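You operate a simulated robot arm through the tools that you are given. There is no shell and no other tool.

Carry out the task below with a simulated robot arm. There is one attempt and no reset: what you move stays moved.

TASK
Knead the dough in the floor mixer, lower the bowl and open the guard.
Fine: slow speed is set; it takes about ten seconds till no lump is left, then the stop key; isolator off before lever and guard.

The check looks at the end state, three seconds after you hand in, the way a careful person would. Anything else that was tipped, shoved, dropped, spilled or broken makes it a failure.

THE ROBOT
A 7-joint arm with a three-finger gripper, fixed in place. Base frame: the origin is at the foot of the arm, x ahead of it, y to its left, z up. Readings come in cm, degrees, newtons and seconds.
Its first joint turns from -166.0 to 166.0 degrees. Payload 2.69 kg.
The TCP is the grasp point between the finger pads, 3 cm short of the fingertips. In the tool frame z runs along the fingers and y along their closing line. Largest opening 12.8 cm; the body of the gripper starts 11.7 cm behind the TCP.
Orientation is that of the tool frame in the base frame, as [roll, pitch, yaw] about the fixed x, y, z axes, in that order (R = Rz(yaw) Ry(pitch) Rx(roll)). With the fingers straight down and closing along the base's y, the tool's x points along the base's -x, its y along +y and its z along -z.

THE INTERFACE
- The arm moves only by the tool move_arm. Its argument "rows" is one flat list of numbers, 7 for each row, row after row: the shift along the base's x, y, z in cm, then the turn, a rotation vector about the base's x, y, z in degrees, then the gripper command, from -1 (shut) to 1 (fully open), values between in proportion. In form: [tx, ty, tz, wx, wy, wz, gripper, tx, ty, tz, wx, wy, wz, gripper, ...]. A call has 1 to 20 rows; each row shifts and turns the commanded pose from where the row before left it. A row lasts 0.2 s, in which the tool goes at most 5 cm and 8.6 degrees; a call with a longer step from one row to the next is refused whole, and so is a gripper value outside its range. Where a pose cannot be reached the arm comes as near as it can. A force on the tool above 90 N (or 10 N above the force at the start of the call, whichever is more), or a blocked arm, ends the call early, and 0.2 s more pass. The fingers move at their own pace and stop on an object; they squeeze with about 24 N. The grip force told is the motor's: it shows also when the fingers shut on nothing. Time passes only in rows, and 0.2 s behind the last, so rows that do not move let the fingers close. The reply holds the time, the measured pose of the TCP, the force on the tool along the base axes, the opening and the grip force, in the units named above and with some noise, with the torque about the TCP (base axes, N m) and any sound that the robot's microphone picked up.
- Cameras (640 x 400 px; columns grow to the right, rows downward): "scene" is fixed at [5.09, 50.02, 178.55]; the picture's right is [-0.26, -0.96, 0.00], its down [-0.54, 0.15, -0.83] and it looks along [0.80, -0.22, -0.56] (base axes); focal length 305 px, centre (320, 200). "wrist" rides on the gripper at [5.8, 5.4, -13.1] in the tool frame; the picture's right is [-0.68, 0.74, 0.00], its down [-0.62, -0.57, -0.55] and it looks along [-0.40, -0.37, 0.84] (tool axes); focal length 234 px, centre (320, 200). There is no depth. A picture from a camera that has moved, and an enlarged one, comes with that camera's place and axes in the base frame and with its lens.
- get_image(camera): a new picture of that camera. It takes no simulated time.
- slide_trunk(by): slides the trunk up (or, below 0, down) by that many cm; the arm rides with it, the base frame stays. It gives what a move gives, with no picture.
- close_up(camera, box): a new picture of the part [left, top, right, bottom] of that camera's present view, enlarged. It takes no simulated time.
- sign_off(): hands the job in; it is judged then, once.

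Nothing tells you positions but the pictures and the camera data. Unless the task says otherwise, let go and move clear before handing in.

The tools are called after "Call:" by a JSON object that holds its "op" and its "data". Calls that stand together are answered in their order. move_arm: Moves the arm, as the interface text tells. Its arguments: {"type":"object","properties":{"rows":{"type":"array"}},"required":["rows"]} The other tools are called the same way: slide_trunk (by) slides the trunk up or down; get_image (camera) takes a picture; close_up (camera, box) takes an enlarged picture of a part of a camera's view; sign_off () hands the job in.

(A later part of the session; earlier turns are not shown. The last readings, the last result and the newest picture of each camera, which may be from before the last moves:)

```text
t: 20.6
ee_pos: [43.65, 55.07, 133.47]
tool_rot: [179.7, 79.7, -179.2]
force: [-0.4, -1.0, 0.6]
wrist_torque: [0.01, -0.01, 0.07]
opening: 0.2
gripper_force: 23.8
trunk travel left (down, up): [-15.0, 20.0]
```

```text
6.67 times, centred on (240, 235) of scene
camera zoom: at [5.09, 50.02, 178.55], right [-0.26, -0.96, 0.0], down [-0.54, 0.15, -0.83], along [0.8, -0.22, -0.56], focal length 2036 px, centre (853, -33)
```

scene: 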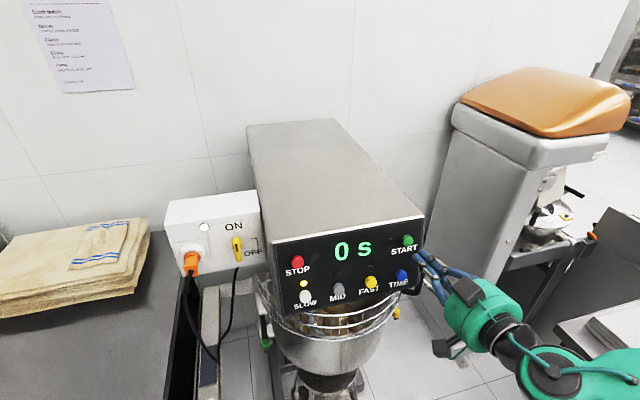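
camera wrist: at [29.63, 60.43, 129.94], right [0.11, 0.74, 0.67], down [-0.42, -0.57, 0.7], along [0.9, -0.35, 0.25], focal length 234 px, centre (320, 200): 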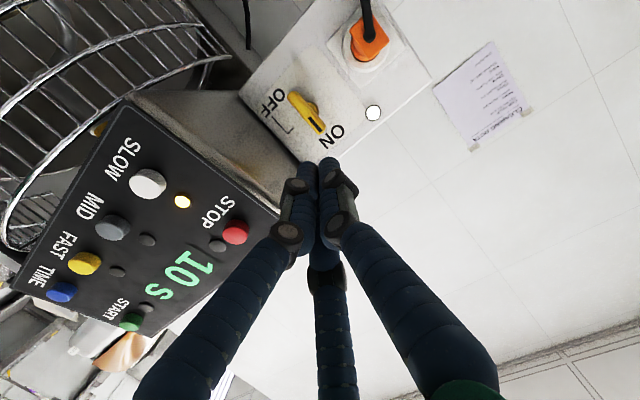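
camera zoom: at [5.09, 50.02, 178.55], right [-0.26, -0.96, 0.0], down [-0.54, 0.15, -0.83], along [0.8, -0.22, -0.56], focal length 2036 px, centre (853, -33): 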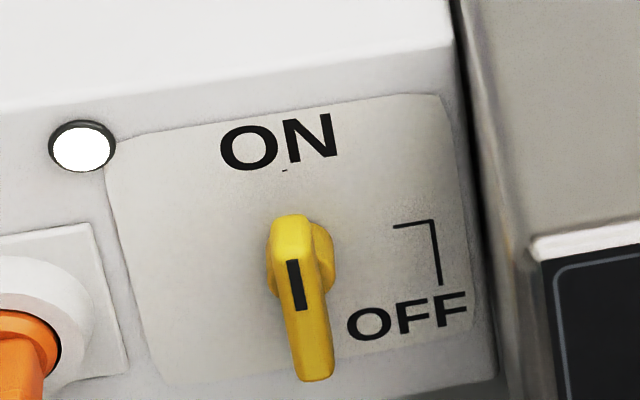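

The dough is uniform with no lumps. Next is the isolator: its bar is vertical at ON and OFF is a quarter turn clockwise (right), so I'll measure the knob accurately first.

Call:
{"op": "close_up", "data": {"camera": "wrist", "box": [240, 60, 400, 160]}}

```text
4.00 times, centred on (320, 110) of wrist
camera zoom: at [29.63, 60.43, 129.94], right [0.11, 0.74, 0.67], down [-0.42, -0.57, 0.7], along [0.9, -0.35, 0.25], focal length 937 px, centre (320, 560)
```

zoom: 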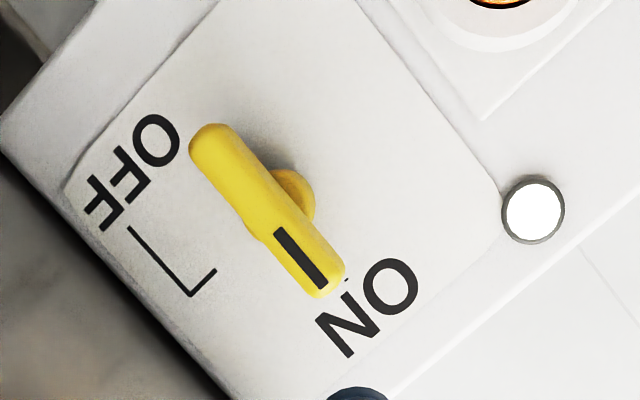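

The knob bar's front is at about (61.3, 55, 128.5), 5.6 cm long, on a box face at x≈64.7. I'll level the tool, open it part way and straddle the bar.

Call:
{"op": "move_arm", "data": {"rows": [2, 0, -2.5, 0, -5.1, 0, -0.2, 2, 0, -2.4, 0, -5.1, 0, -0.2, 3, 0, 0, 0, 0, 0, -0.2, 0, 0, 0, 0, 0, 0, -0.2]}}

Call:
{"op": "close_up", "data": {"camera": "wrist", "box": [200, 40, 440, 190]}}

Call:
{"op": "close_up", "data": {"camera": "scene", "box": [150, 180, 310, 280]}}

```text
t: 21.6
ee_pos: [50.66, 55.38, 128.39]
tool_rot: [-85.6, 89.8, -84.5]
force: [-0.2, 0.0, 0.0]
wrist_torque: [0.01, -0.01, 0.04]
opening: 5.12
gripper_force: 0.0
trunk travel left (down, up): [-15.0, 20.0]
```

```text
2.67 times, centred on (320, 115) of wrist
camera zoom: at [37.44, 60.58, 122.51], right [-0.01, 0.74, 0.67], down [-0.54, -0.57, 0.62], along [0.84, -0.35, 0.41], focal length 624 px, centre (320, 427)
```

zoom: 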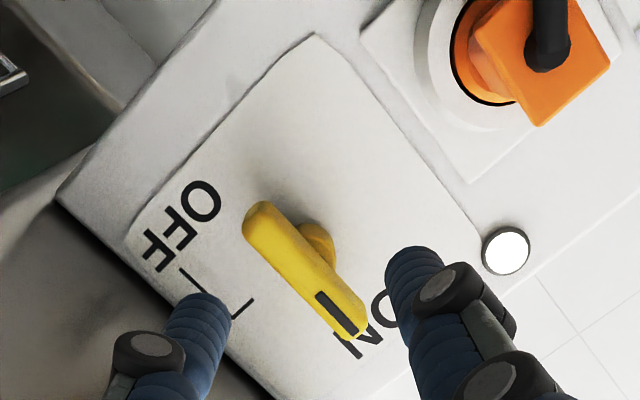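

```text
4.00 times, centred on (230, 230) of scene
camera zoom: at [5.09, 50.02, 178.55], right [-0.26, -0.96, 0.0], down [-0.54, 0.15, -0.83], along [0.8, -0.22, -0.56], focal length 1222 px, centre (680, 80)
```

zoom: 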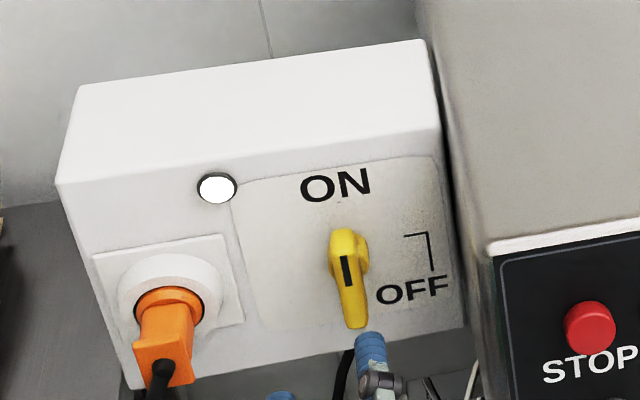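

The bar is centred between the fingers at about (61.3, 55.1, 128.4). I'll advance to straddle it and then close.

Call:
{"op": "move_arm", "data": {"rows": [3, -0.2, 0, 0, 0, 0, -0.2, 3, 0, 0, 0, 0, 0, -0.2, 2.5, 0, 0, 0, 0, 0, -0.2, 1.1, 0, 0, 0, 0, 0, -0.2]}}

Call:
{"op": "get_image", "data": {"camera": "wrist"}}

Call:
{"op": "close_up", "data": {"camera": "scene", "box": [150, 180, 310, 280]}}

```text
t: 22.6
ee_pos: [60.27, 54.95, 128.62]
tool_rot: [-78.9, 89.9, -77.9]
force: [-1.4, -6.4, 0.2]
wrist_torque: [0.12, -0.07, 0.19]
opening: 5.5
gripper_force: 2.6
trunk travel left (down, up): [-15.0, 20.0]
```

```text
taken
camera wrist: at [47.14, 60.15, 122.59], right [-0.01, 0.74, 0.67], down [-0.54, -0.57, 0.62], along [0.84, -0.35, 0.41], focal length 234 px, centre (320, 200)
```

wrist: 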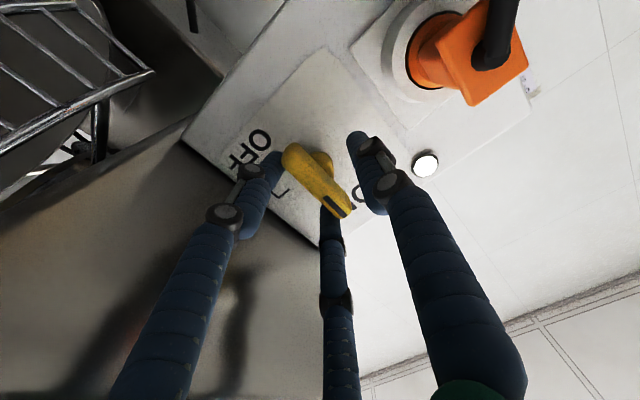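

```text
4.00 times, centred on (230, 230) of scene
camera zoom: at [5.09, 50.02, 178.55], right [-0.26, -0.96, 0.0], down [-0.54, 0.15, -0.83], along [0.8, -0.22, -0.56], focal length 1222 px, centre (680, 80)
```

zoom: 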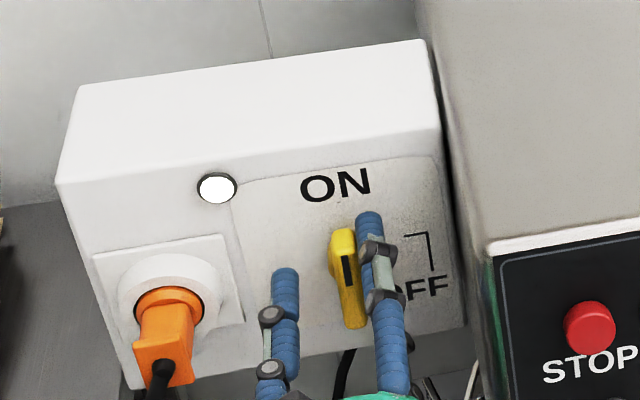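

The right finger is already touching the bar (force −6 N in y), so the tool is a little too far left. I'll shift right by 0.9 cm to centre it before closing.

Call:
{"op": "move_arm", "data": {"rows": [0, -0.5, 0, 0, 0, 0, -0.2, 0, -0.4, 0, 0, 0, 0, -0.2]}}

Call:
{"op": "close_up", "data": {"camera": "wrist", "box": [200, 80, 440, 230]}}

Call:
{"op": "close_up", "data": {"camera": "scene", "box": [190, 200, 290, 270]}}

```text
t: 23.2
ee_pos: [60.27, 54.2, 128.33]
tool_rot: [-91.7, 89.7, -90.4]
force: [-0.2, -1.3, 0.0]
wrist_torque: [-0.02, -0.03, 0.01]
opening: 5.1
gripper_force: 0.0
trunk travel left (down, up): [-15.0, 20.0]
```

```text
2.67 times, centred on (320, 155) of wrist
camera zoom: at [47.13, 59.39, 122.53], right [-0.01, 0.74, 0.67], down [-0.54, -0.57, 0.62], along [0.84, -0.35, 0.41], focal length 624 px, centre (320, 320)
```

zoom: 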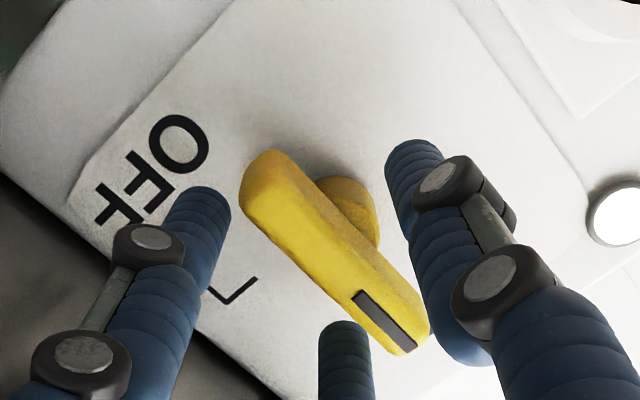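

```text
5.71 times, centred on (240, 235) of scene
camera zoom: at [5.09, 50.02, 178.55], right [-0.26, -0.96, 0.0], down [-0.54, 0.15, -0.83], along [0.8, -0.22, -0.56], focal length 1745 px, centre (777, 0)
```

zoom: 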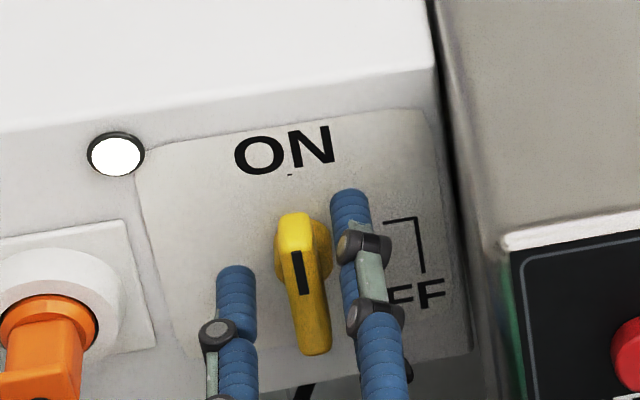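

The bar is now clear of the fingers and centred. I'll close on it.

Call:
{"op": "move_arm", "data": {"rows": [0, 0, 0, 0, 0, 0, -0.6, 0, 0, 0, 0, 0, 0, -1, 0, 0, 0, 0, 0, 0, -1, 0, 0, 0, 0, 0, 0, -1]}}

Call:
{"op": "close_up", "data": {"camera": "wrist", "box": [200, 80, 440, 230]}}

Call:
{"op": "close_up", "data": {"camera": "scene", "box": [190, 200, 290, 270]}}

```text
t: 24.2
ee_pos: [60.29, 54.38, 128.43]
tool_rot: [-72.3, 89.8, -71.1]
force: [2.6, 22.2, 8.0]
wrist_torque: [0.49, 0.28, 0.73]
opening: 2.99
gripper_force: 45.5
trunk travel left (down, up): [-15.0, 20.0]
```

```text
2.67 times, centred on (320, 155) of wrist
camera zoom: at [47.09, 59.59, 122.57], right [-0.02, 0.74, 0.67], down [-0.54, -0.57, 0.62], along [0.84, -0.35, 0.41], focal length 624 px, centre (320, 320)
```

zoom: 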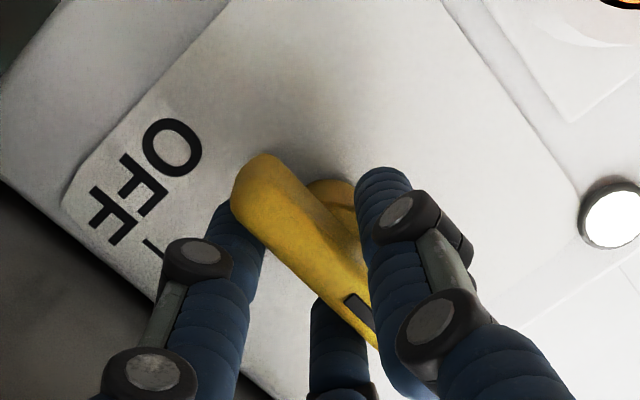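

```text
5.71 times, centred on (240, 235) of scene
camera zoom: at [5.09, 50.02, 178.55], right [-0.26, -0.96, 0.0], down [-0.54, 0.15, -0.83], along [0.8, -0.22, -0.56], focal length 1745 px, centre (777, 0)
```

zoom: 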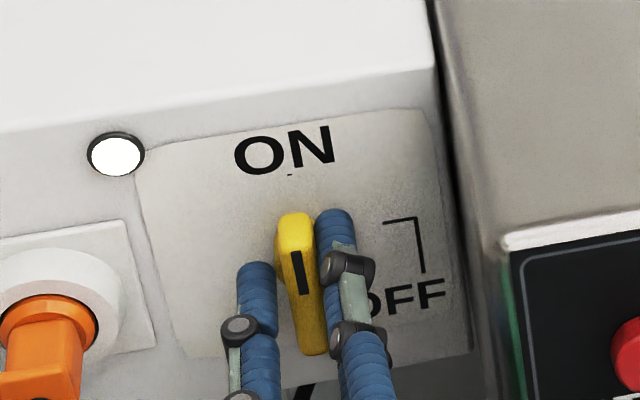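

The bar is gripped (opening 3.0) with a side load of 22 N. I'll ease the tool 0.4 cm left to relieve it before turning.

Call:
{"op": "move_arm", "data": {"rows": [0, 0.4, 0, 0, 0, 0, -1, 0, 0, 0, 0, 0, 0, -1]}}

```text
t: 24.8
ee_pos: [60.23, 54.44, 128.5]
tool_rot: [-65.2, 89.8, -64.3]
force: [-2.6, -8.0, 10.6]
wrist_torque: [0.51, -1.0, -0.59]
opening: 2.95
gripper_force: 44.8
trunk travel left (down, up): [-15.0, 20.0]
```

The side load has dropped. Now I'll begin the clockwise turn, 24° first.

Call:
{"op": "move_arm", "data": {"rows": [0, 0, 0, 8, 0, 0, -1, 0, 0, 0, 8, 0, 0, -1, 0, 0, 0, 8, 0, 0, -1]}}

Call:
{"op": "close_up", "data": {"camera": "scene", "box": [190, 200, 290, 270]}}

Call:
{"op": "close_up", "data": {"camera": "wrist", "box": [200, 80, 440, 230]}}

```text
t: 25.6
ee_pos: [60.21, 54.52, 128.31]
tool_rot: [89.0, 66.1, 90.1]
force: [4.9, -15.8, 5.1]
wrist_torque: [0.02, -1.47, -1.26]
opening: 2.96
gripper_force: 44.7
trunk travel left (down, up): [-15.0, 20.0]
```

```text
5.71 times, centred on (240, 235) of scene
camera zoom: at [5.09, 50.02, 178.55], right [-0.26, -0.96, 0.0], down [-0.54, 0.15, -0.83], along [0.8, -0.22, -0.56], focal length 1745 px, centre (777, 0)
```

zoom: 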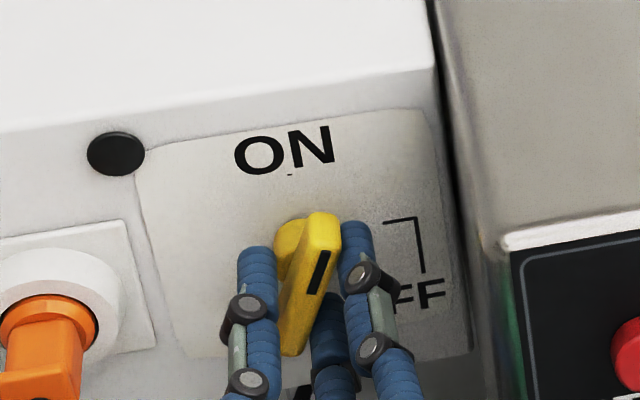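

```text
2.67 times, centred on (320, 155) of wrist
camera zoom: at [47.1, 61.64, 125.05], right [-0.01, 0.4, 0.92], down [-0.54, -0.78, 0.33], along [0.84, -0.49, 0.22], focal length 624 px, centre (320, 320)
```

zoom: 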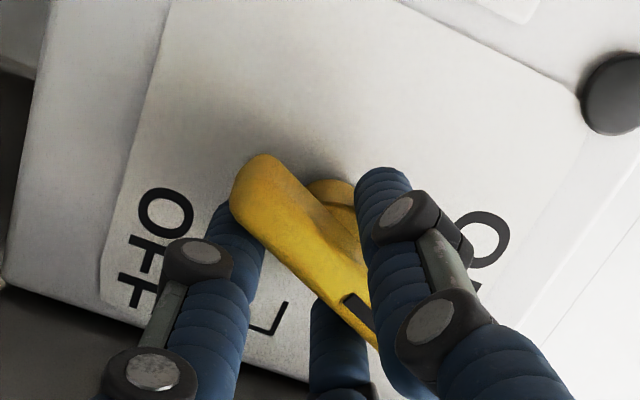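

The knob turns with the grip and the mains lamp has gone dark. I'll continue to the OFF position.

Call:
{"op": "move_arm", "data": {"rows": [0, 0, 0, 8.2, 0, 0, -1, 0, 0, 0, 8.2, 0, 0, -1, 0, 0, 0, 8.2, 0, 0, -1, 0, 0, 0, 8.2, 0, 0, -1]}}

Call:
{"op": "close_up", "data": {"camera": "scene", "box": [190, 200, 290, 270]}}

```text
t: 26.5
ee_pos: [60.36, 54.7, 128.28]
tool_rot: [91.3, 39.7, 90.1]
force: [-16.7, -27.3, 0.7]
wrist_torque: [0.06, -1.69, -1.21]
opening: 3.0
gripper_force: 44.9
out of reach, approached as far as the arm can: row 4
trunk travel left (down, up): [-15.0, 20.0]
stopped in row 4: the force on the tool passed its limit at 124 N (the readings are from after the stop); the commanded pose is now the measured one
```

```text
5.71 times, centred on (240, 235) of scene
camera zoom: at [5.09, 50.02, 178.55], right [-0.26, -0.96, 0.0], down [-0.54, 0.15, -0.83], along [0.8, -0.22, -0.56], focal length 1745 px, centre (777, 0)
```

zoom: 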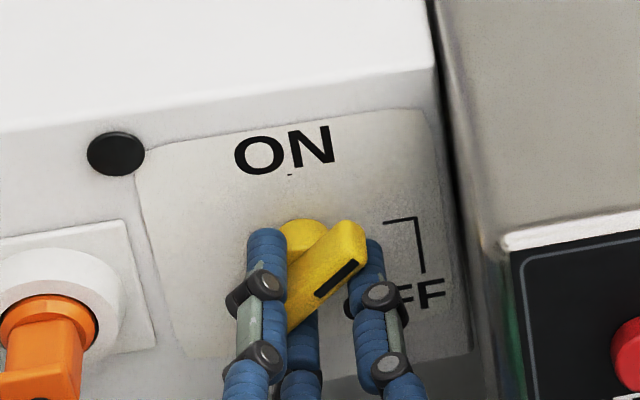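

The knob is about 50° round but the wrist reached its joint limit. I'll let go, back off and then push the bar's upper end down with closed fingers to finish the turn.

Call:
{"op": "move_arm", "data": {"rows": [0, 0, 0, -2, 0, 0, -0.2, 0, 0, 0, 0, 0, 0, -0.1, -2, 0, 0, 0, 0, 0, -0.1, -3, 0, 0, 0, 0, 0, -0.1, -3, 0, 0, -8, 0, 0, -1, 0, 0, 0, 0, 0, 0, -1]}}

Call:
{"op": "close_up", "data": {"camera": "scene", "box": [190, 200, 290, 270]}}

Call:
{"op": "get_image", "data": {"camera": "wrist"}}

```text
t: 27.9
ee_pos: [52.38, 55.16, 128.08]
tool_rot: [91.4, 49.8, 90.5]
force: [0.0, 1.1, 0.2]
wrist_torque: [-0.01, 0.03, -0.01]
opening: 0.22
gripper_force: 23.9
trunk travel left (down, up): [-15.0, 20.0]
```

```text
5.71 times, centred on (240, 235) of scene
camera zoom: at [5.09, 50.02, 178.55], right [-0.26, -0.96, 0.0], down [-0.54, 0.15, -0.83], along [0.8, -0.22, -0.56], focal length 1745 px, centre (777, 0)
```

zoom: 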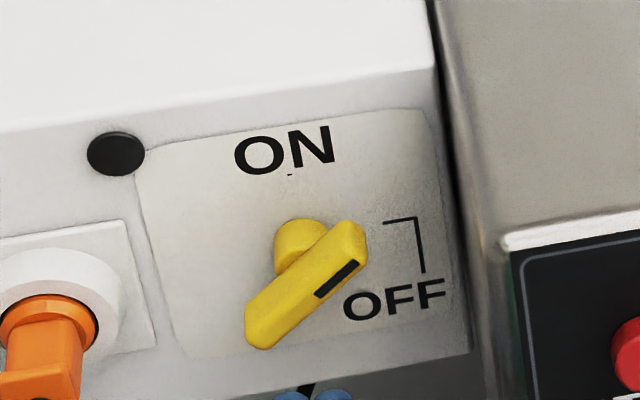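

```text
taken
camera wrist: at [39.39, 63.13, 127.32], right [0.02, 0.13, 0.99], down [-0.56, -0.82, 0.11], along [0.83, -0.55, 0.06], focal length 234 px, centre (320, 200)
```

wrist: 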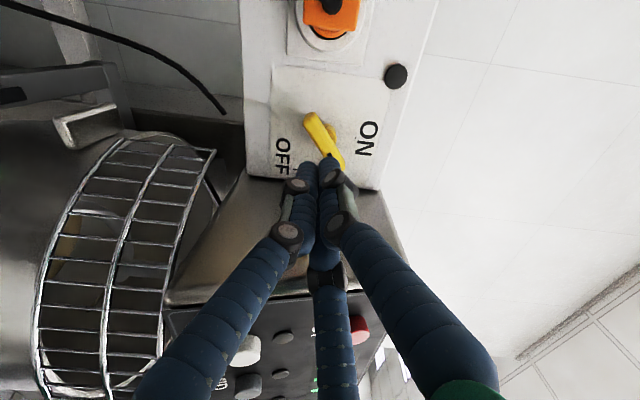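

The mains lamp is dark and the bar sits about 50° round. I'll place the closed fingertips above its upper right end.

Call:
{"op": "move_arm", "data": {"rows": [0, -1.3, 3, 0, 0, 0, -1, 0, -1.2, 2.9, 0, 0, 0, -1, 3.5, 0, 0, 0, 0, 0, -1, 3.4, 0, 0, 0, 0, 0, -1]}}

Call:
{"op": "close_up", "data": {"camera": "scene", "box": [190, 200, 290, 270]}}

Call:
{"op": "get_image", "data": {"camera": "wrist"}}

```text
t: 28.9
ee_pos: [59.06, 52.6, 134.06]
tool_rot: [91.5, 49.9, 90.6]
force: [0.0, 0.4, 0.4]
wrist_torque: [-0.01, -0.02, -0.02]
opening: 0.23
gripper_force: 24.3
trunk travel left (down, up): [-15.0, 20.0]
```

```text
5.71 times, centred on (240, 235) of scene
camera zoom: at [5.09, 50.02, 178.55], right [-0.26, -0.96, 0.0], down [-0.54, 0.15, -0.83], along [0.8, -0.22, -0.56], focal length 1745 px, centre (777, 0)
```

zoom: 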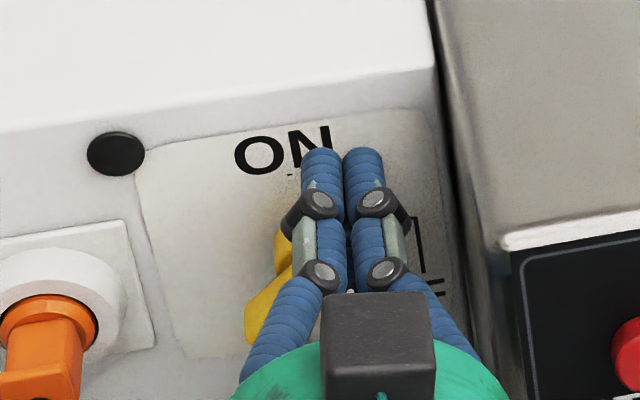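

```text
taken
camera wrist: at [46.22, 60.74, 133.36], right [0.02, 0.13, 0.99], down [-0.56, -0.82, 0.11], along [0.83, -0.55, 0.06], focal length 234 px, centre (320, 200)
```

wrist: 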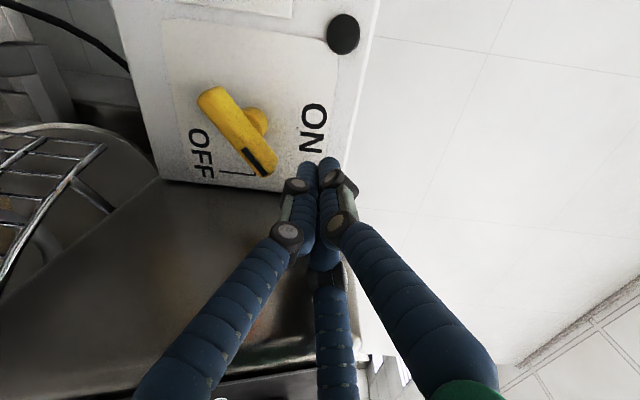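

The fingertips are just above the bar's end. I'll push down gently and watch the bar.

Call:
{"op": "move_arm", "data": {"rows": [0, 0, -1, 0, 0, 0, -1, 0, 0, -0.8, 0, 0, 0, -1, 0, 0, -0.7, 0, 0, 0, -1, 0, 0, -0.5, 0, 0, 0, -1]}}

Call:
{"op": "close_up", "data": {"camera": "scene", "box": [190, 200, 290, 270]}}

Call:
{"op": "close_up", "data": {"camera": "wrist", "box": [160, 60, 400, 210]}}

```text
t: 29.9
ee_pos: [59.31, 51.63, 131.68]
tool_rot: [91.0, 49.4, 89.6]
force: [-5.9, -64.5, 34.9]
wrist_torque: [-1.02, -1.16, -0.63]
opening: 0.21
gripper_force: 24.0
trunk travel left (down, up): [-15.0, 20.0]
```

```text
5.71 times, centred on (240, 235) of scene
camera zoom: at [5.09, 50.02, 178.55], right [-0.26, -0.96, 0.0], down [-0.54, 0.15, -0.83], along [0.8, -0.22, -0.56], focal length 1745 px, centre (777, 0)
```

zoom: 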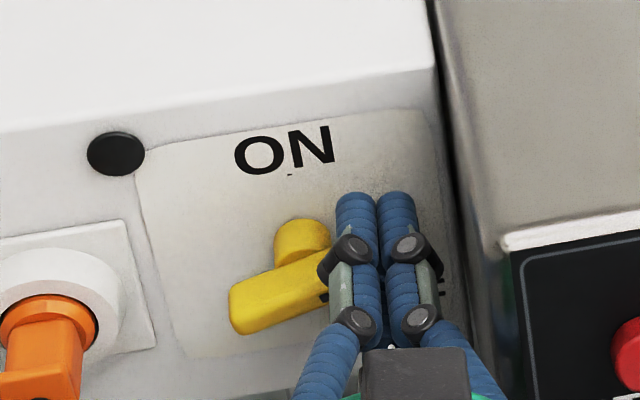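

```text
2.67 times, centred on (280, 135) of wrist
camera zoom: at [46.33, 59.88, 130.83], right [0.01, 0.12, 0.99], down [-0.56, -0.82, 0.11], along [0.83, -0.56, 0.06], focal length 624 px, centre (427, 373)
```

zoom: 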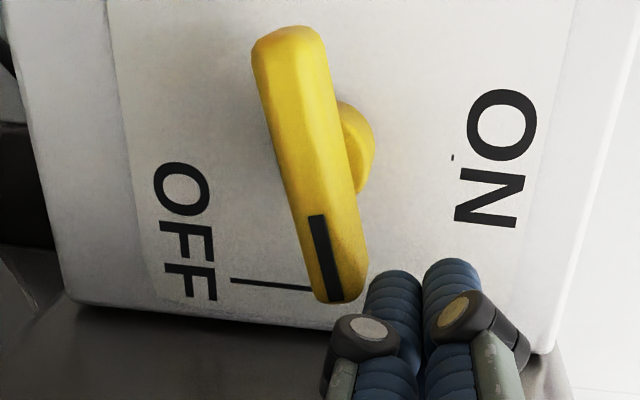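

The bar is nearly horizontal (~78°), but the fingers are sliding off its tip. I'll lift slightly, shift toward the pivot and push down the last bit.

Call:
{"op": "move_arm", "data": {"rows": [0, 0, 1.4, 0, 0, 0, -1, 0, 0.8, 0.4, 0, 0, 0, -1, 0, 0.5, -0.5, 0, 0, 0, -1]}}

Call:
{"op": "close_up", "data": {"camera": "wrist", "box": [160, 60, 400, 210]}}

```text
t: 30.7
ee_pos: [59.22, 53.63, 133.41]
tool_rot: [90.6, 49.3, 89.9]
force: [5.7, -12.9, 60.7]
wrist_torque: [0.05, -0.97, -0.64]
opening: 0.22
gripper_force: 23.7
trunk travel left (down, up): [-15.0, 20.0]
```

```text
2.67 times, centred on (280, 135) of wrist
camera zoom: at [46.16, 61.8, 132.48], right [0.01, 0.12, 0.99], down [-0.56, -0.82, 0.1], along [0.83, -0.55, 0.06], focal length 624 px, centre (427, 373)
```

zoom: 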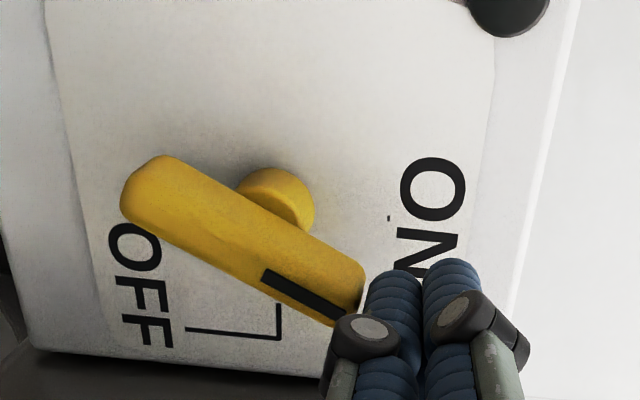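

The bar was dragged back up by friction when I lifted. It is friction-held rather than sprung, so I'll always retract straight back (−x) to disengage, then look again.

Call:
{"op": "move_arm", "data": {"rows": [-2, 0, 0, 0, 0, 0, -1, -3, 0, 0, 0, 0, 0, -1]}}

Call:
{"op": "close_up", "data": {"camera": "wrist", "box": [160, 40, 400, 190]}}

Call:
{"op": "close_up", "data": {"camera": "scene", "box": [190, 200, 290, 270]}}

```text
t: 31.3
ee_pos: [54.08, 53.98, 131.71]
tool_rot: [91.7, 49.9, 90.9]
force: [0.1, 0.9, 0.6]
wrist_torque: [-0.02, 0.04, -0.09]
opening: 0.21
gripper_force: 23.9
trunk travel left (down, up): [-15.0, 20.0]
```

```text
2.67 times, centred on (280, 115) of wrist
camera zoom: at [41.15, 62.02, 131.01], right [0.02, 0.13, 0.99], down [-0.55, -0.82, 0.12], along [0.83, -0.55, 0.05], focal length 624 px, centre (427, 427)
```

zoom: 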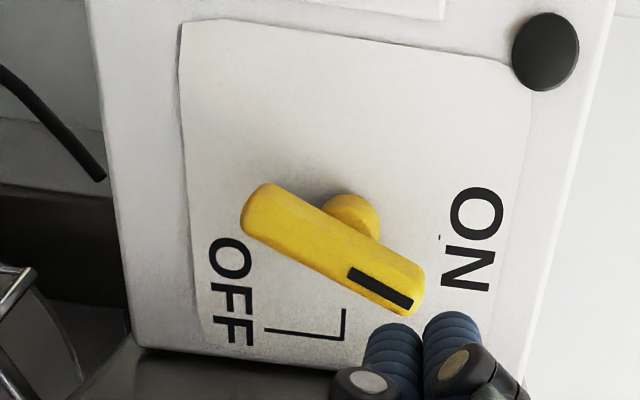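

```text
5.71 times, centred on (240, 235) of scene
camera zoom: at [5.09, 50.02, 178.55], right [-0.26, -0.96, 0.0], down [-0.54, 0.15, -0.83], along [0.8, -0.22, -0.56], focal length 1745 px, centre (777, 0)
```

zoom: 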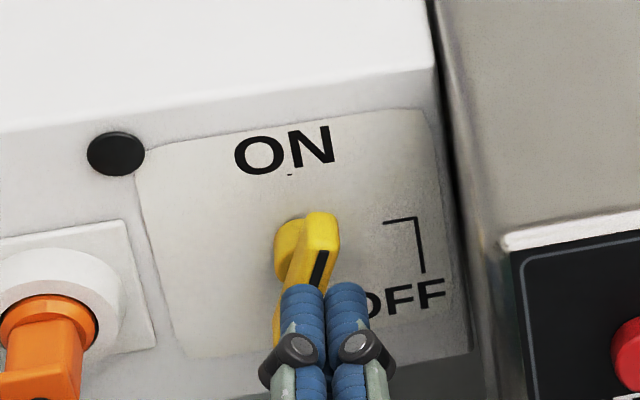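

The bar is about 25° from vertical with its pivot at (54.8, 128.3). I'll place the fingers on its left side so I can sweep it round in an arc with steady contact.

Call:
{"op": "move_arm", "data": {"rows": [0, 3.3, -0.2, 0, 0, 0, -1, 2.7, 0, 0, 0, 0, 0, -1, 2.6, 0, 0, 0, 0, 0, -1]}}

Call:
{"op": "close_up", "data": {"camera": "wrist", "box": [160, 40, 400, 190]}}

```text
t: 32.1
ee_pos: [59.44, 57.09, 132.14]
tool_rot: [91.5, 49.8, 90.4]
force: [0.5, 0.1, 0.3]
wrist_torque: [-0.01, 0.0, 0.01]
opening: 0.22
gripper_force: 24.0
trunk travel left (down, up): [-15.0, 20.0]
```

```text
2.67 times, centred on (280, 115) of wrist
camera zoom: at [46.53, 65.33, 131.38], right [0.02, 0.13, 0.99], down [-0.56, -0.82, 0.11], along [0.83, -0.55, 0.06], focal length 624 px, centre (427, 427)
```

zoom: 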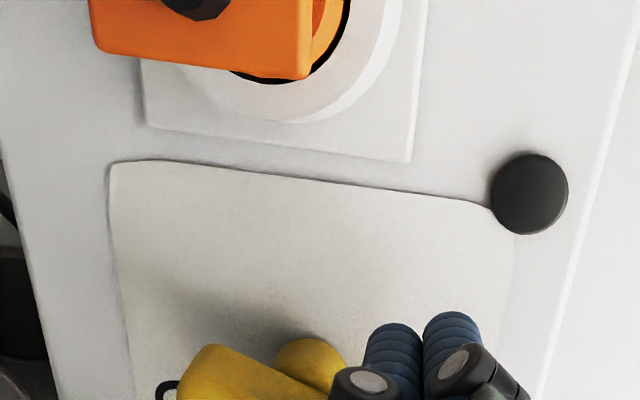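

I'll sweep along the arc to about 85° and check.

Call:
{"op": "move_arm", "data": {"rows": [0, -1.5, -0.7, 0, 0, 0, -1, 0, -0.84, 0, 0, 0, 0, -1, 0, -0.8, -0.1, 0, 0, 0, -1, 0, -0.7, -0.35, 0, 0, 0, -1, 0, 0, 0, 0, 0, 0, -1]}}

Call:
{"op": "close_up", "data": {"camera": "wrist", "box": [160, 60, 400, 210]}}

Call:
{"op": "close_up", "data": {"camera": "scene", "box": [190, 200, 290, 270]}}

```text
t: 33.3
ee_pos: [59.41, 53.41, 130.94]
tool_rot: [91.5, 49.8, 90.4]
force: [0.3, 0.4, 0.9]
wrist_torque: [-0.03, -0.01, 0.03]
opening: 0.21
gripper_force: 24.1
trunk travel left (down, up): [-15.0, 20.0]
```

```text
2.67 times, centred on (280, 135) of wrist
camera zoom: at [46.5, 61.46, 130.23], right [0.02, 0.13, 0.99], down [-0.56, -0.82, 0.11], along [0.83, -0.55, 0.06], focal length 624 px, centre (427, 373)
```

zoom: 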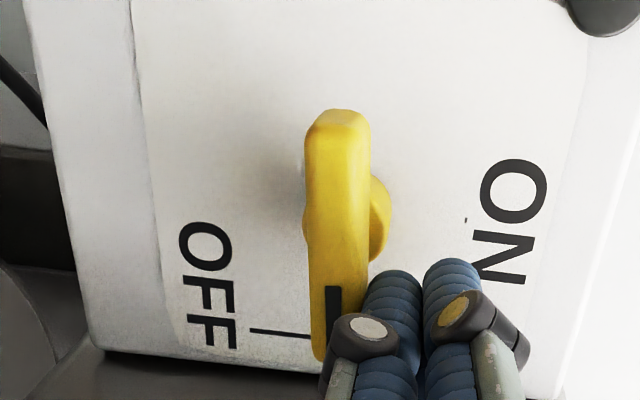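

```text
5.71 times, centred on (240, 235) of scene
camera zoom: at [5.09, 50.02, 178.55], right [-0.26, -0.96, 0.0], down [-0.54, 0.15, -0.83], along [0.8, -0.22, -0.56], focal length 1745 px, centre (777, 0)
```

zoom: 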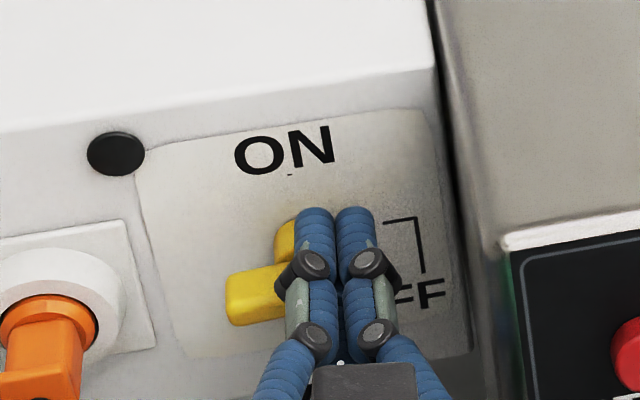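

The bar is now level and pointing to OFF. I'll press slightly further to confirm it is at its end stop.

Call:
{"op": "move_arm", "data": {"rows": [0, -0.2, -0.3, 0, 0, 0, -1, 0, 0, -0.2, 0, 0, 0, -1]}}

Call:
{"op": "close_up", "data": {"camera": "wrist", "box": [160, 60, 400, 210]}}

```text
t: 33.9
ee_pos: [59.56, 53.24, 130.95]
tool_rot: [91.1, 49.5, 90.2]
force: [0.6, 7.4, 20.5]
wrist_torque: [0.11, -0.23, -0.02]
opening: 0.19
gripper_force: 24.5
trunk travel left (down, up): [-15.0, 20.0]
```

```text
2.67 times, centred on (280, 135) of wrist
camera zoom: at [46.48, 61.28, 130.1], right [0.01, 0.12, 0.99], down [-0.56, -0.82, 0.11], along [0.83, -0.55, 0.06], focal length 624 px, centre (427, 373)
```

zoom: 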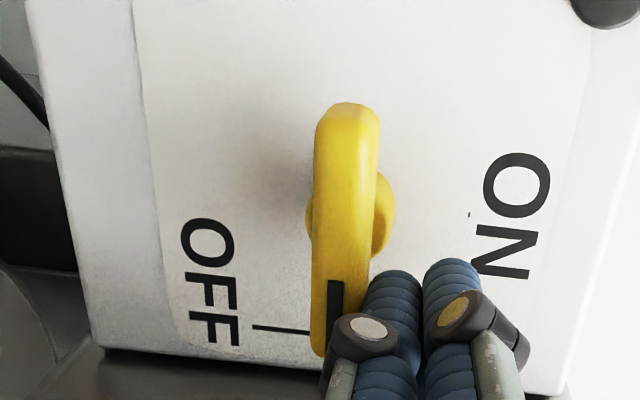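

A firm stop at level: the isolator is at OFF. I'll retract straight back and verify.

Call:
{"op": "move_arm", "data": {"rows": [-1.5, 0, 0, 0, 0, 0, -1, -3, 0, 0, 0, 0, 0, -1, -4.5, 0, 0, 0, 0, 0, -1, -4.5, 0, 0, 0, 0, 0, -1, -4.5, 3, 0, -8, 0, 0, -1, 0, 4.5, 0, -8, 0, 0, -1, 0, 4.5, 0, -8, 0, 0, -1, 0, 0, 0, -8, 0, 0, -1, 0, 0, 0, -8, 0, 0, -1]}}

Call:
{"op": "get_image", "data": {"camera": "scene"}}

Call:
{"op": "close_up", "data": {"camera": "scene", "box": [150, 180, 310, 280]}}

Call:
{"op": "get_image", "data": {"camera": "wrist"}}

```text
refused: row 5 steps farther than a row can; nothing moved
```

```text
taken
```

scene: 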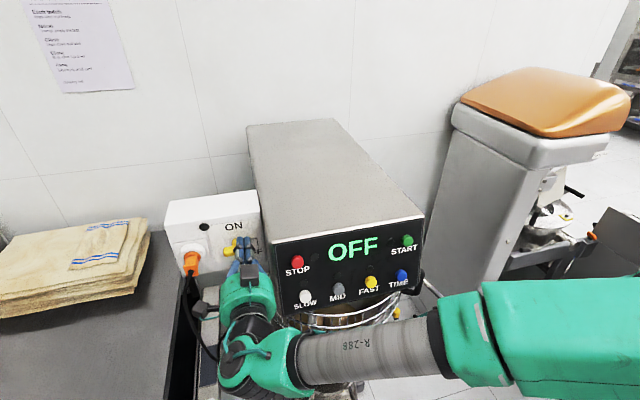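

```text
4.00 times, centred on (230, 230) of scene
camera zoom: at [5.09, 50.02, 178.55], right [-0.26, -0.96, 0.0], down [-0.54, 0.15, -0.83], along [0.8, -0.22, -0.56], focal length 1222 px, centre (680, 80)
```

zoom: 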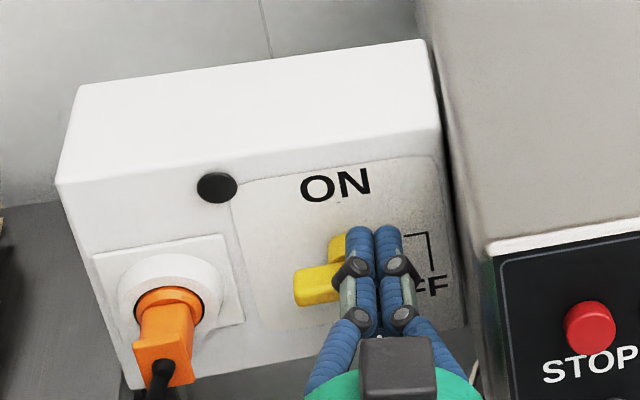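

```text
taken
camera wrist: at [46.48, 61.28, 130.1], right [0.01, 0.12, 0.99], down [-0.56, -0.82, 0.11], along [0.83, -0.55, 0.06], focal length 234 px, centre (320, 200)
```

wrist: 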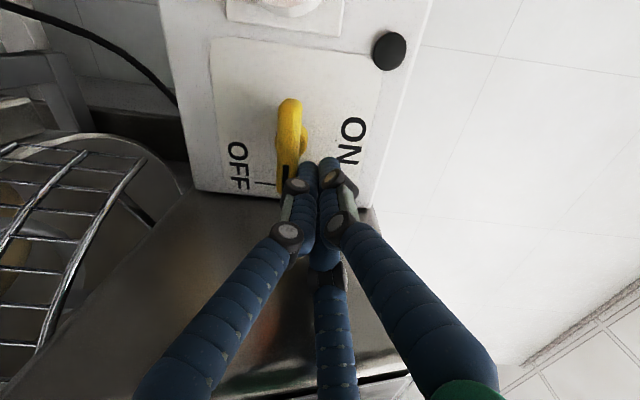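

The panel itself now reads OFF. I'll retract straight back with shorter rows and roll the wrist back to neutral.

Call:
{"op": "move_arm", "data": {"rows": [-1.5, 0, 0, 0, 0, 0, -1, -3, 0, 0, 0, 0, 0, -1, -4.5, 0, 0, 0, 0, 0, -1, -4.5, 0, 0, 0, 0, 0, -1, -4, 2, 0, -8, 0, 0, -1, -2, 0, 0, -8, 0, 0, -1, -2, 0, 0, -8, 0, 0, -1, 0, 0, 0, -8, 0, 0, -1, 0, 0, 0, -8, 0, 0, -1]}}

Call:
{"op": "get_image", "data": {"camera": "scene"}}

Call:
{"op": "get_image", "data": {"camera": "wrist"}}

```text
t: 35.9
ee_pos: [38.01, 55.2, 130.37]
tool_rot: [158.3, 89.6, 157.1]
force: [0.1, 0.5, 0.3]
wrist_torque: [0.02, -0.04, 0.01]
opening: 0.24
gripper_force: 24.0
trunk travel left (down, up): [-15.0, 20.0]
```

```text
taken
```

scene: 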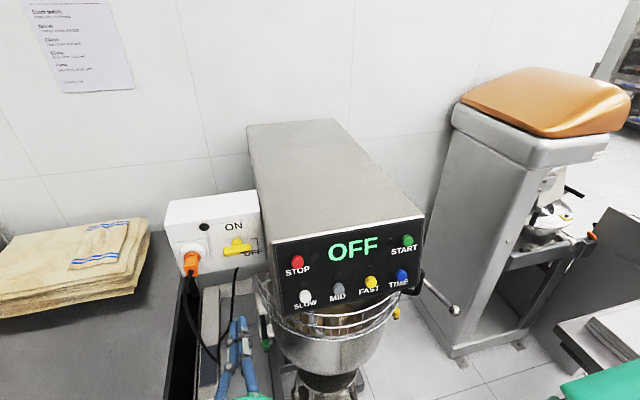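

```text
taken
camera wrist: at [25.04, 60.88, 124.63], right [0.02, 0.73, 0.68], down [-0.56, -0.56, 0.62], along [0.83, -0.39, 0.4], focal length 234 px, centre (320, 200)
```

wrist: 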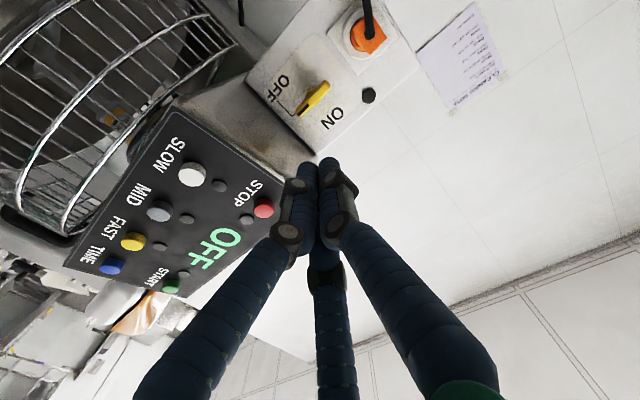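

The isolator is OFF and the arm is clear. Now I'll study the guard and lever more closely.

Call:
{"op": "close_up", "data": {"camera": "wrist", "box": [0, 0, 272, 240]}}

Call:
{"op": "close_up", "data": {"camera": "scene", "box": [390, 255, 486, 330]}}

Call:
{"op": "close_up", "data": {"camera": "scene", "box": [230, 260, 326, 360]}}

```text
1.67 times, centred on (136, 120) of wrist
camera zoom: at [25.04, 60.88, 124.63], right [0.02, 0.73, 0.68], down [-0.56, -0.56, 0.62], along [0.83, -0.39, 0.4], focal length 390 px, centre (627, 333)
```

zoom: 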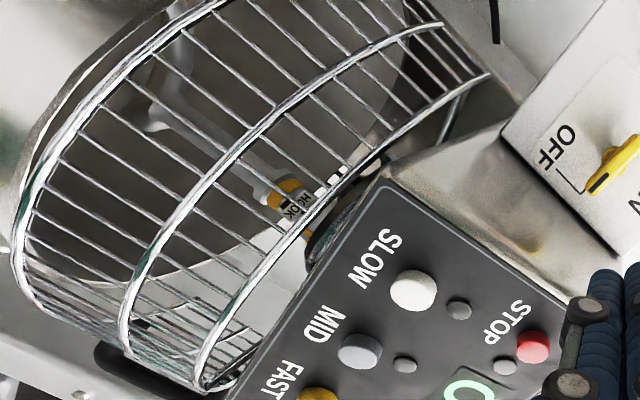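

```text
5.33 times, centred on (438, 292) of scene
camera zoom: at [5.09, 50.02, 178.55], right [-0.26, -0.96, 0.0], down [-0.54, 0.15, -0.83], along [0.8, -0.22, -0.56], focal length 1629 px, centre (-309, -293)
```

zoom: 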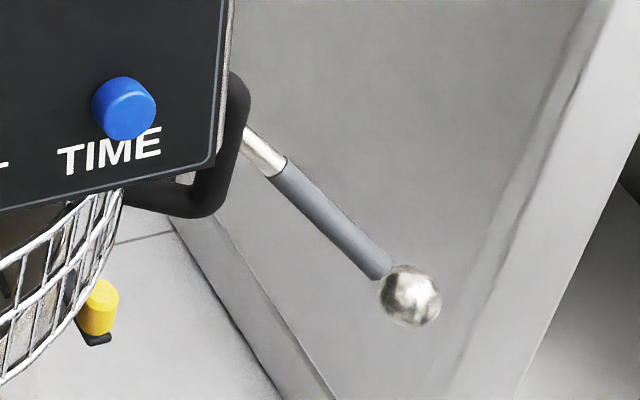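

```text
4.00 times, centred on (278, 310) of scene
camera zoom: at [5.09, 50.02, 178.55], right [-0.26, -0.96, 0.0], down [-0.54, 0.15, -0.83], along [0.8, -0.22, -0.56], focal length 1222 px, centre (488, -240)
```

zoom: 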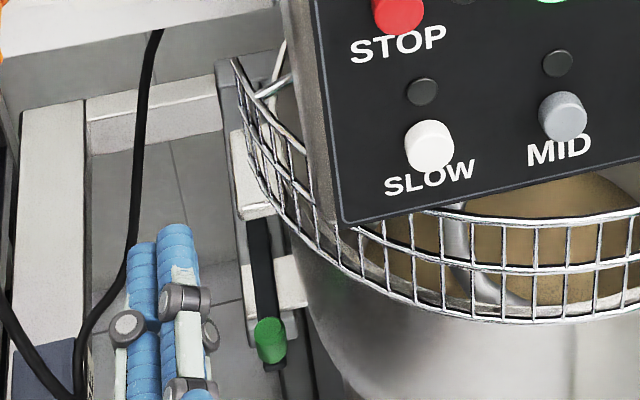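

The guard is a curved wire band that appears to turn about the bowl's vertical axis on radial arms, with the black handle at its right end. I'll swing the arm to the right with the tool tilted down to view the lever and handle.

Call:
{"op": "move_arm", "data": {"rows": [-2, -4, 0, 0, 7.5, 0, -1, -2, -4, 0, 0, 7.5, 0, -1, -2, -4, 0, 0, 7.5, 0, -1, -2, -4, 0, 0, 7.5, 0, -1, -2, -4, 0, 0, 7.5, 0, -1, -2, -4, 0, 0, 7.5, 0, -1, 0.5, -4.5, -1, 0, 0, 0, -1, 0.5, -4.5, -1, 0, 0, 0, -1, 0.5, -4.5, -1, 0, 0, 0, -1, 0.5, -4.5, -1, 0, 0, 0, -1, 0.5, -4.5, -1, 0, 0, 0, -1, 0.5, -4.5, -1, 0, 0, 0, -1]}}

Call:
{"op": "get_image", "data": {"camera": "wrist"}}

Call:
{"op": "close_up", "data": {"camera": "wrist", "box": [160, 0, 480, 200]}}

Call:
{"op": "get_image", "data": {"camera": "scene"}}

```text
t: 38.5
ee_pos: [28.61, 5.65, 124.38]
tool_rot: [-179.2, 44.6, -177.3]
force: [3.0, -4.5, 0.5]
wrist_torque: [0.32, 0.33, 0.27]
opening: 0.2
gripper_force: 23.9
trunk travel left (down, up): [-15.0, 20.0]
```

```text
taken
camera wrist: at [15.07, 10.65, 129.44], right [0.45, 0.76, 0.47], down [0.07, -0.56, 0.83], along [0.89, -0.34, -0.31], focal length 234 px, centre (320, 200)
```

wrist: 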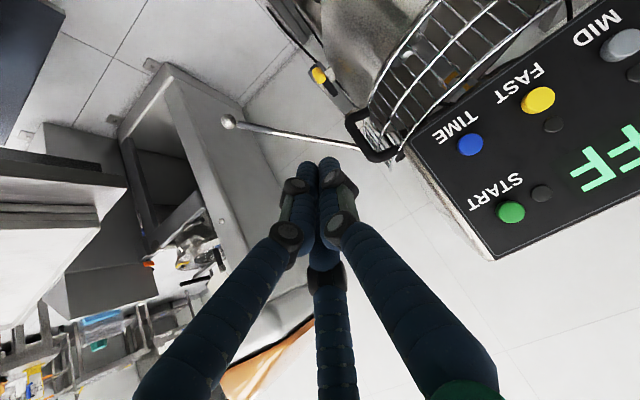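

```text
2.00 times, centred on (320, 100) of wrist
camera zoom: at [15.07, 10.65, 129.44], right [0.45, 0.76, 0.47], down [0.07, -0.56, 0.83], along [0.89, -0.34, -0.31], focal length 468 px, centre (320, 400)
```

zoom: 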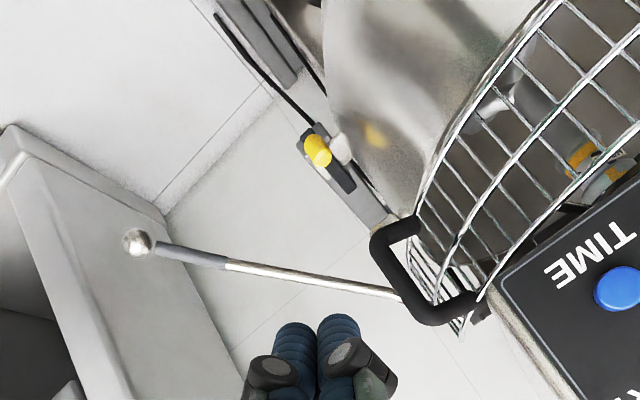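

```text
taken
```

scene: 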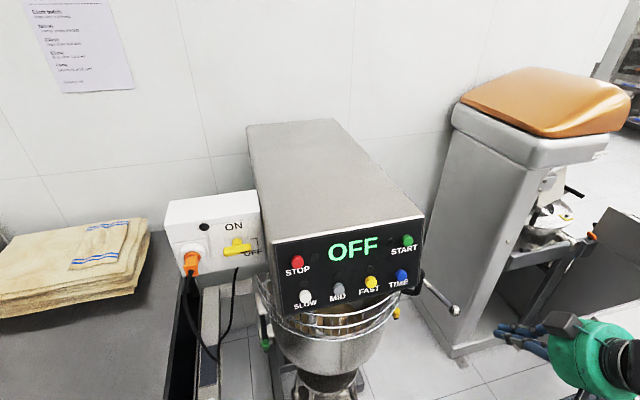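

The black D-handle is on the guard's right end, and the lever rod runs from its ball (64.5, −22, 74) up and back behind the guard. I'll go further right and yaw left to see the lever's pivot and the mixer's side.

Call:
{"op": "move_arm", "data": {"rows": [1.2, -4.4, 0, 0, 0, 5.6, -1, 1.2, -4.4, 0, 0, 0, 5.6, -1, 1.2, -4.4, 0, 0, 0, 5.6, -1, 1.2, -4.4, 0, 0, 0, 5.6, -1, 1.2, -4.4, 0, 0, 0, 5.6, -1, 1.2, -4.4, 0, 0, 0, 5.6, -1, 1.2, -4.4, 0, 0, 0, 5.6, -1, 1.2, -4.4, 0, 0, 0, 5.6, -1]}}

Call:
{"op": "get_image", "data": {"camera": "wrist"}}

Call:
{"op": "close_up", "data": {"camera": "wrist", "box": [160, 0, 480, 200]}}

Call:
{"op": "get_image", "data": {"camera": "scene"}}

```text
t: 40.5
ee_pos: [43.96, -22.21, 123.83]
tool_rot: [-179.3, 44.7, -123.9]
force: [2.1, 1.0, -0.7]
wrist_torque: [0.0, 0.16, 0.11]
opening: 0.18
gripper_force: 24.1
out of reach, approached as far as the arm can: row 1
trunk travel left (down, up): [-15.0, 20.0]
stopped in row 8: the arm was blocked; the commanded pose is now the measured one
```

```text
taken
camera wrist: at [31.99, -30.18, 128.97], right [-0.34, 0.81, 0.47], down [0.49, -0.27, 0.83], along [0.8, 0.51, -0.31], focal length 234 px, centre (320, 200)
```

wrist: 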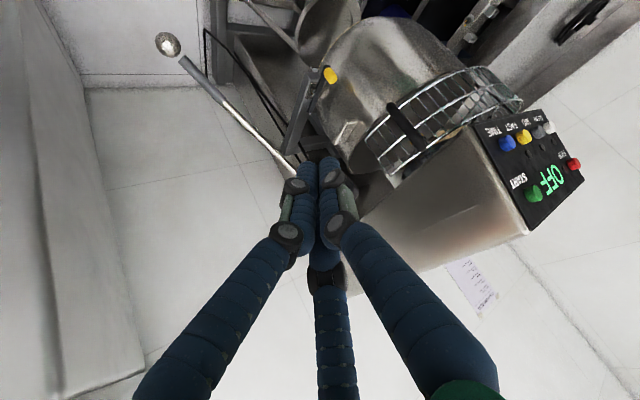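

```text
2.00 times, centred on (320, 100) of wrist
camera zoom: at [31.99, -30.18, 128.97], right [-0.34, 0.81, 0.47], down [0.49, -0.27, 0.83], along [0.8, 0.51, -0.31], focal length 468 px, centre (320, 400)
```

zoom: 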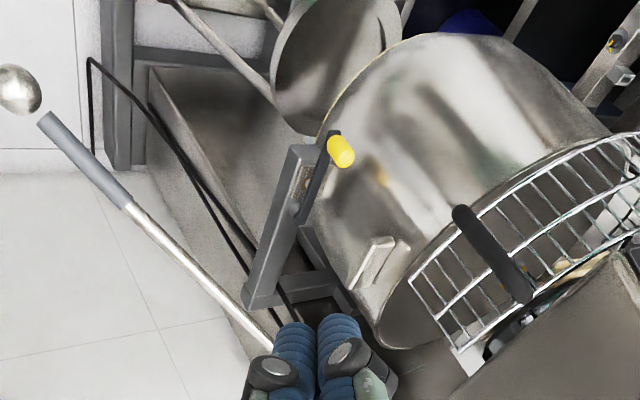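

```text
taken
```

scene: 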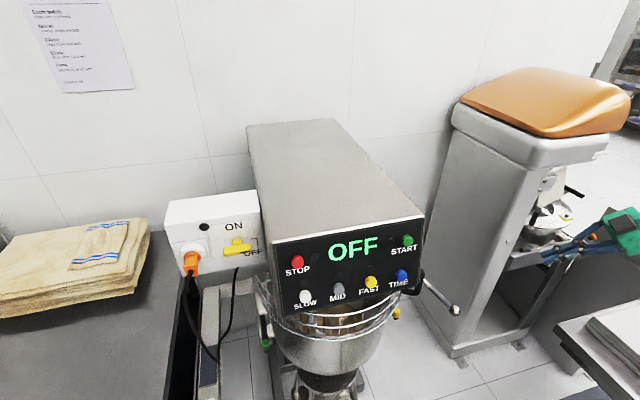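

Now I can see the lever well: a rod about 40+ cm long rising toward the mixer's rear column. The fingers hide its pivot, so I'll tilt up and rise to see it.

Call:
{"op": "move_arm", "data": {"rows": [0, 0, 3, 5.8, -3.9, 0, -1, 0, 0, 3, 5.8, -3.9, 0, -1, 0, 0, 3, 5.8, -3.9, 0, -1]}}

Call:
{"op": "get_image", "data": {"camera": "wrist"}}

Call:
{"op": "close_up", "data": {"camera": "wrist", "box": [160, 0, 480, 200]}}

```text
t: 41.3
ee_pos: [43.72, -22.52, 133.02]
tool_rot: [-178.9, 65.8, -123.5]
force: [0.3, 0.3, -0.7]
wrist_torque: [0.02, 0.01, -0.01]
opening: 0.21
gripper_force: 24.1
trunk travel left (down, up): [-15.0, 20.0]
```

```text
taken
camera wrist: at [31.18, -31.15, 133.04], right [-0.45, 0.65, 0.61], down [0.32, -0.52, 0.79], along [0.83, 0.55, 0.03], focal length 234 px, centre (320, 200)
```

wrist: 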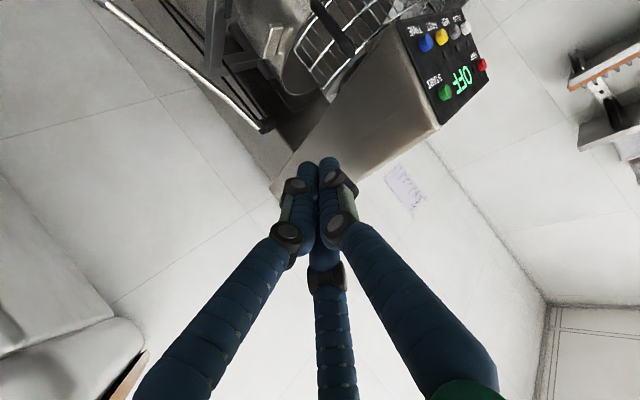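

```text
2.00 times, centred on (320, 100) of wrist
camera zoom: at [31.18, -31.15, 133.04], right [-0.45, 0.65, 0.61], down [0.32, -0.52, 0.79], along [0.83, 0.55, 0.03], focal length 468 px, centre (320, 400)
```

zoom: 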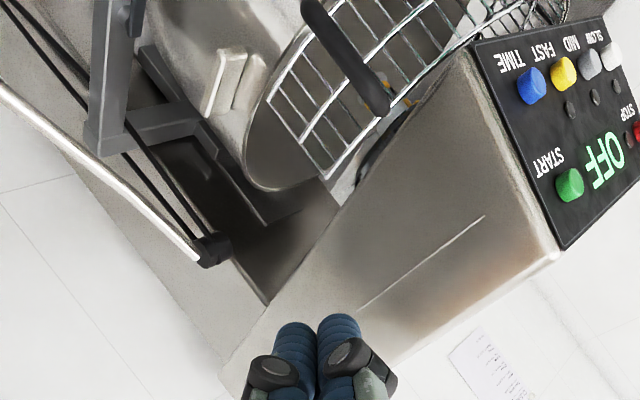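

Call:
{"op": "close_up", "data": {"camera": "wrist", "box": [160, 40, 320, 140]}}

Call:
{"op": "close_up", "data": {"camera": "wrist", "box": [280, 0, 440, 100]}}

```text
4.00 times, centred on (240, 90) of wrist
camera zoom: at [31.18, -31.15, 133.04], right [-0.45, 0.65, 0.61], down [0.32, -0.52, 0.79], along [0.83, 0.55, 0.03], focal length 937 px, centre (640, 640)
```

zoom: 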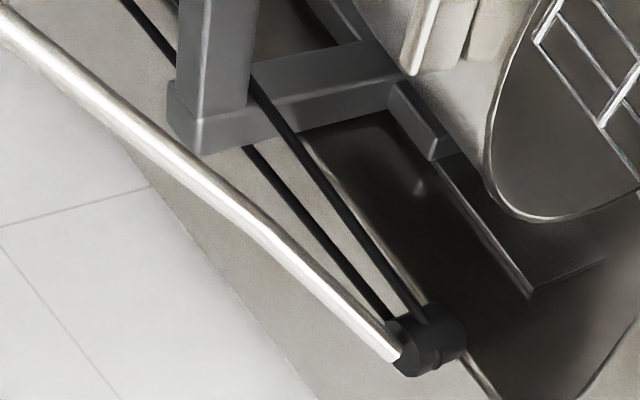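

```text
4.00 times, centred on (360, 50) of wrist
camera zoom: at [31.18, -31.15, 133.04], right [-0.45, 0.65, 0.61], down [0.32, -0.52, 0.79], along [0.83, 0.55, 0.03], focal length 937 px, centre (160, 800)
```

zoom: 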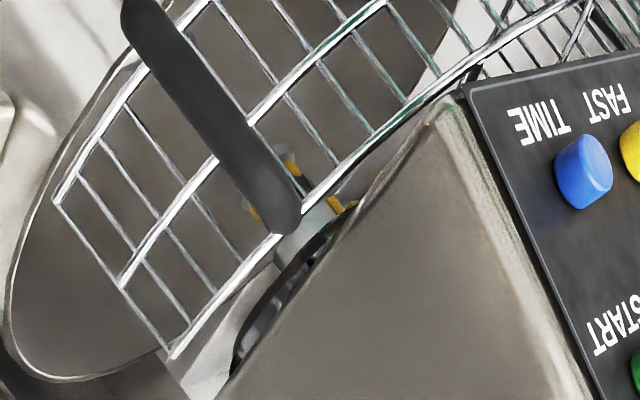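

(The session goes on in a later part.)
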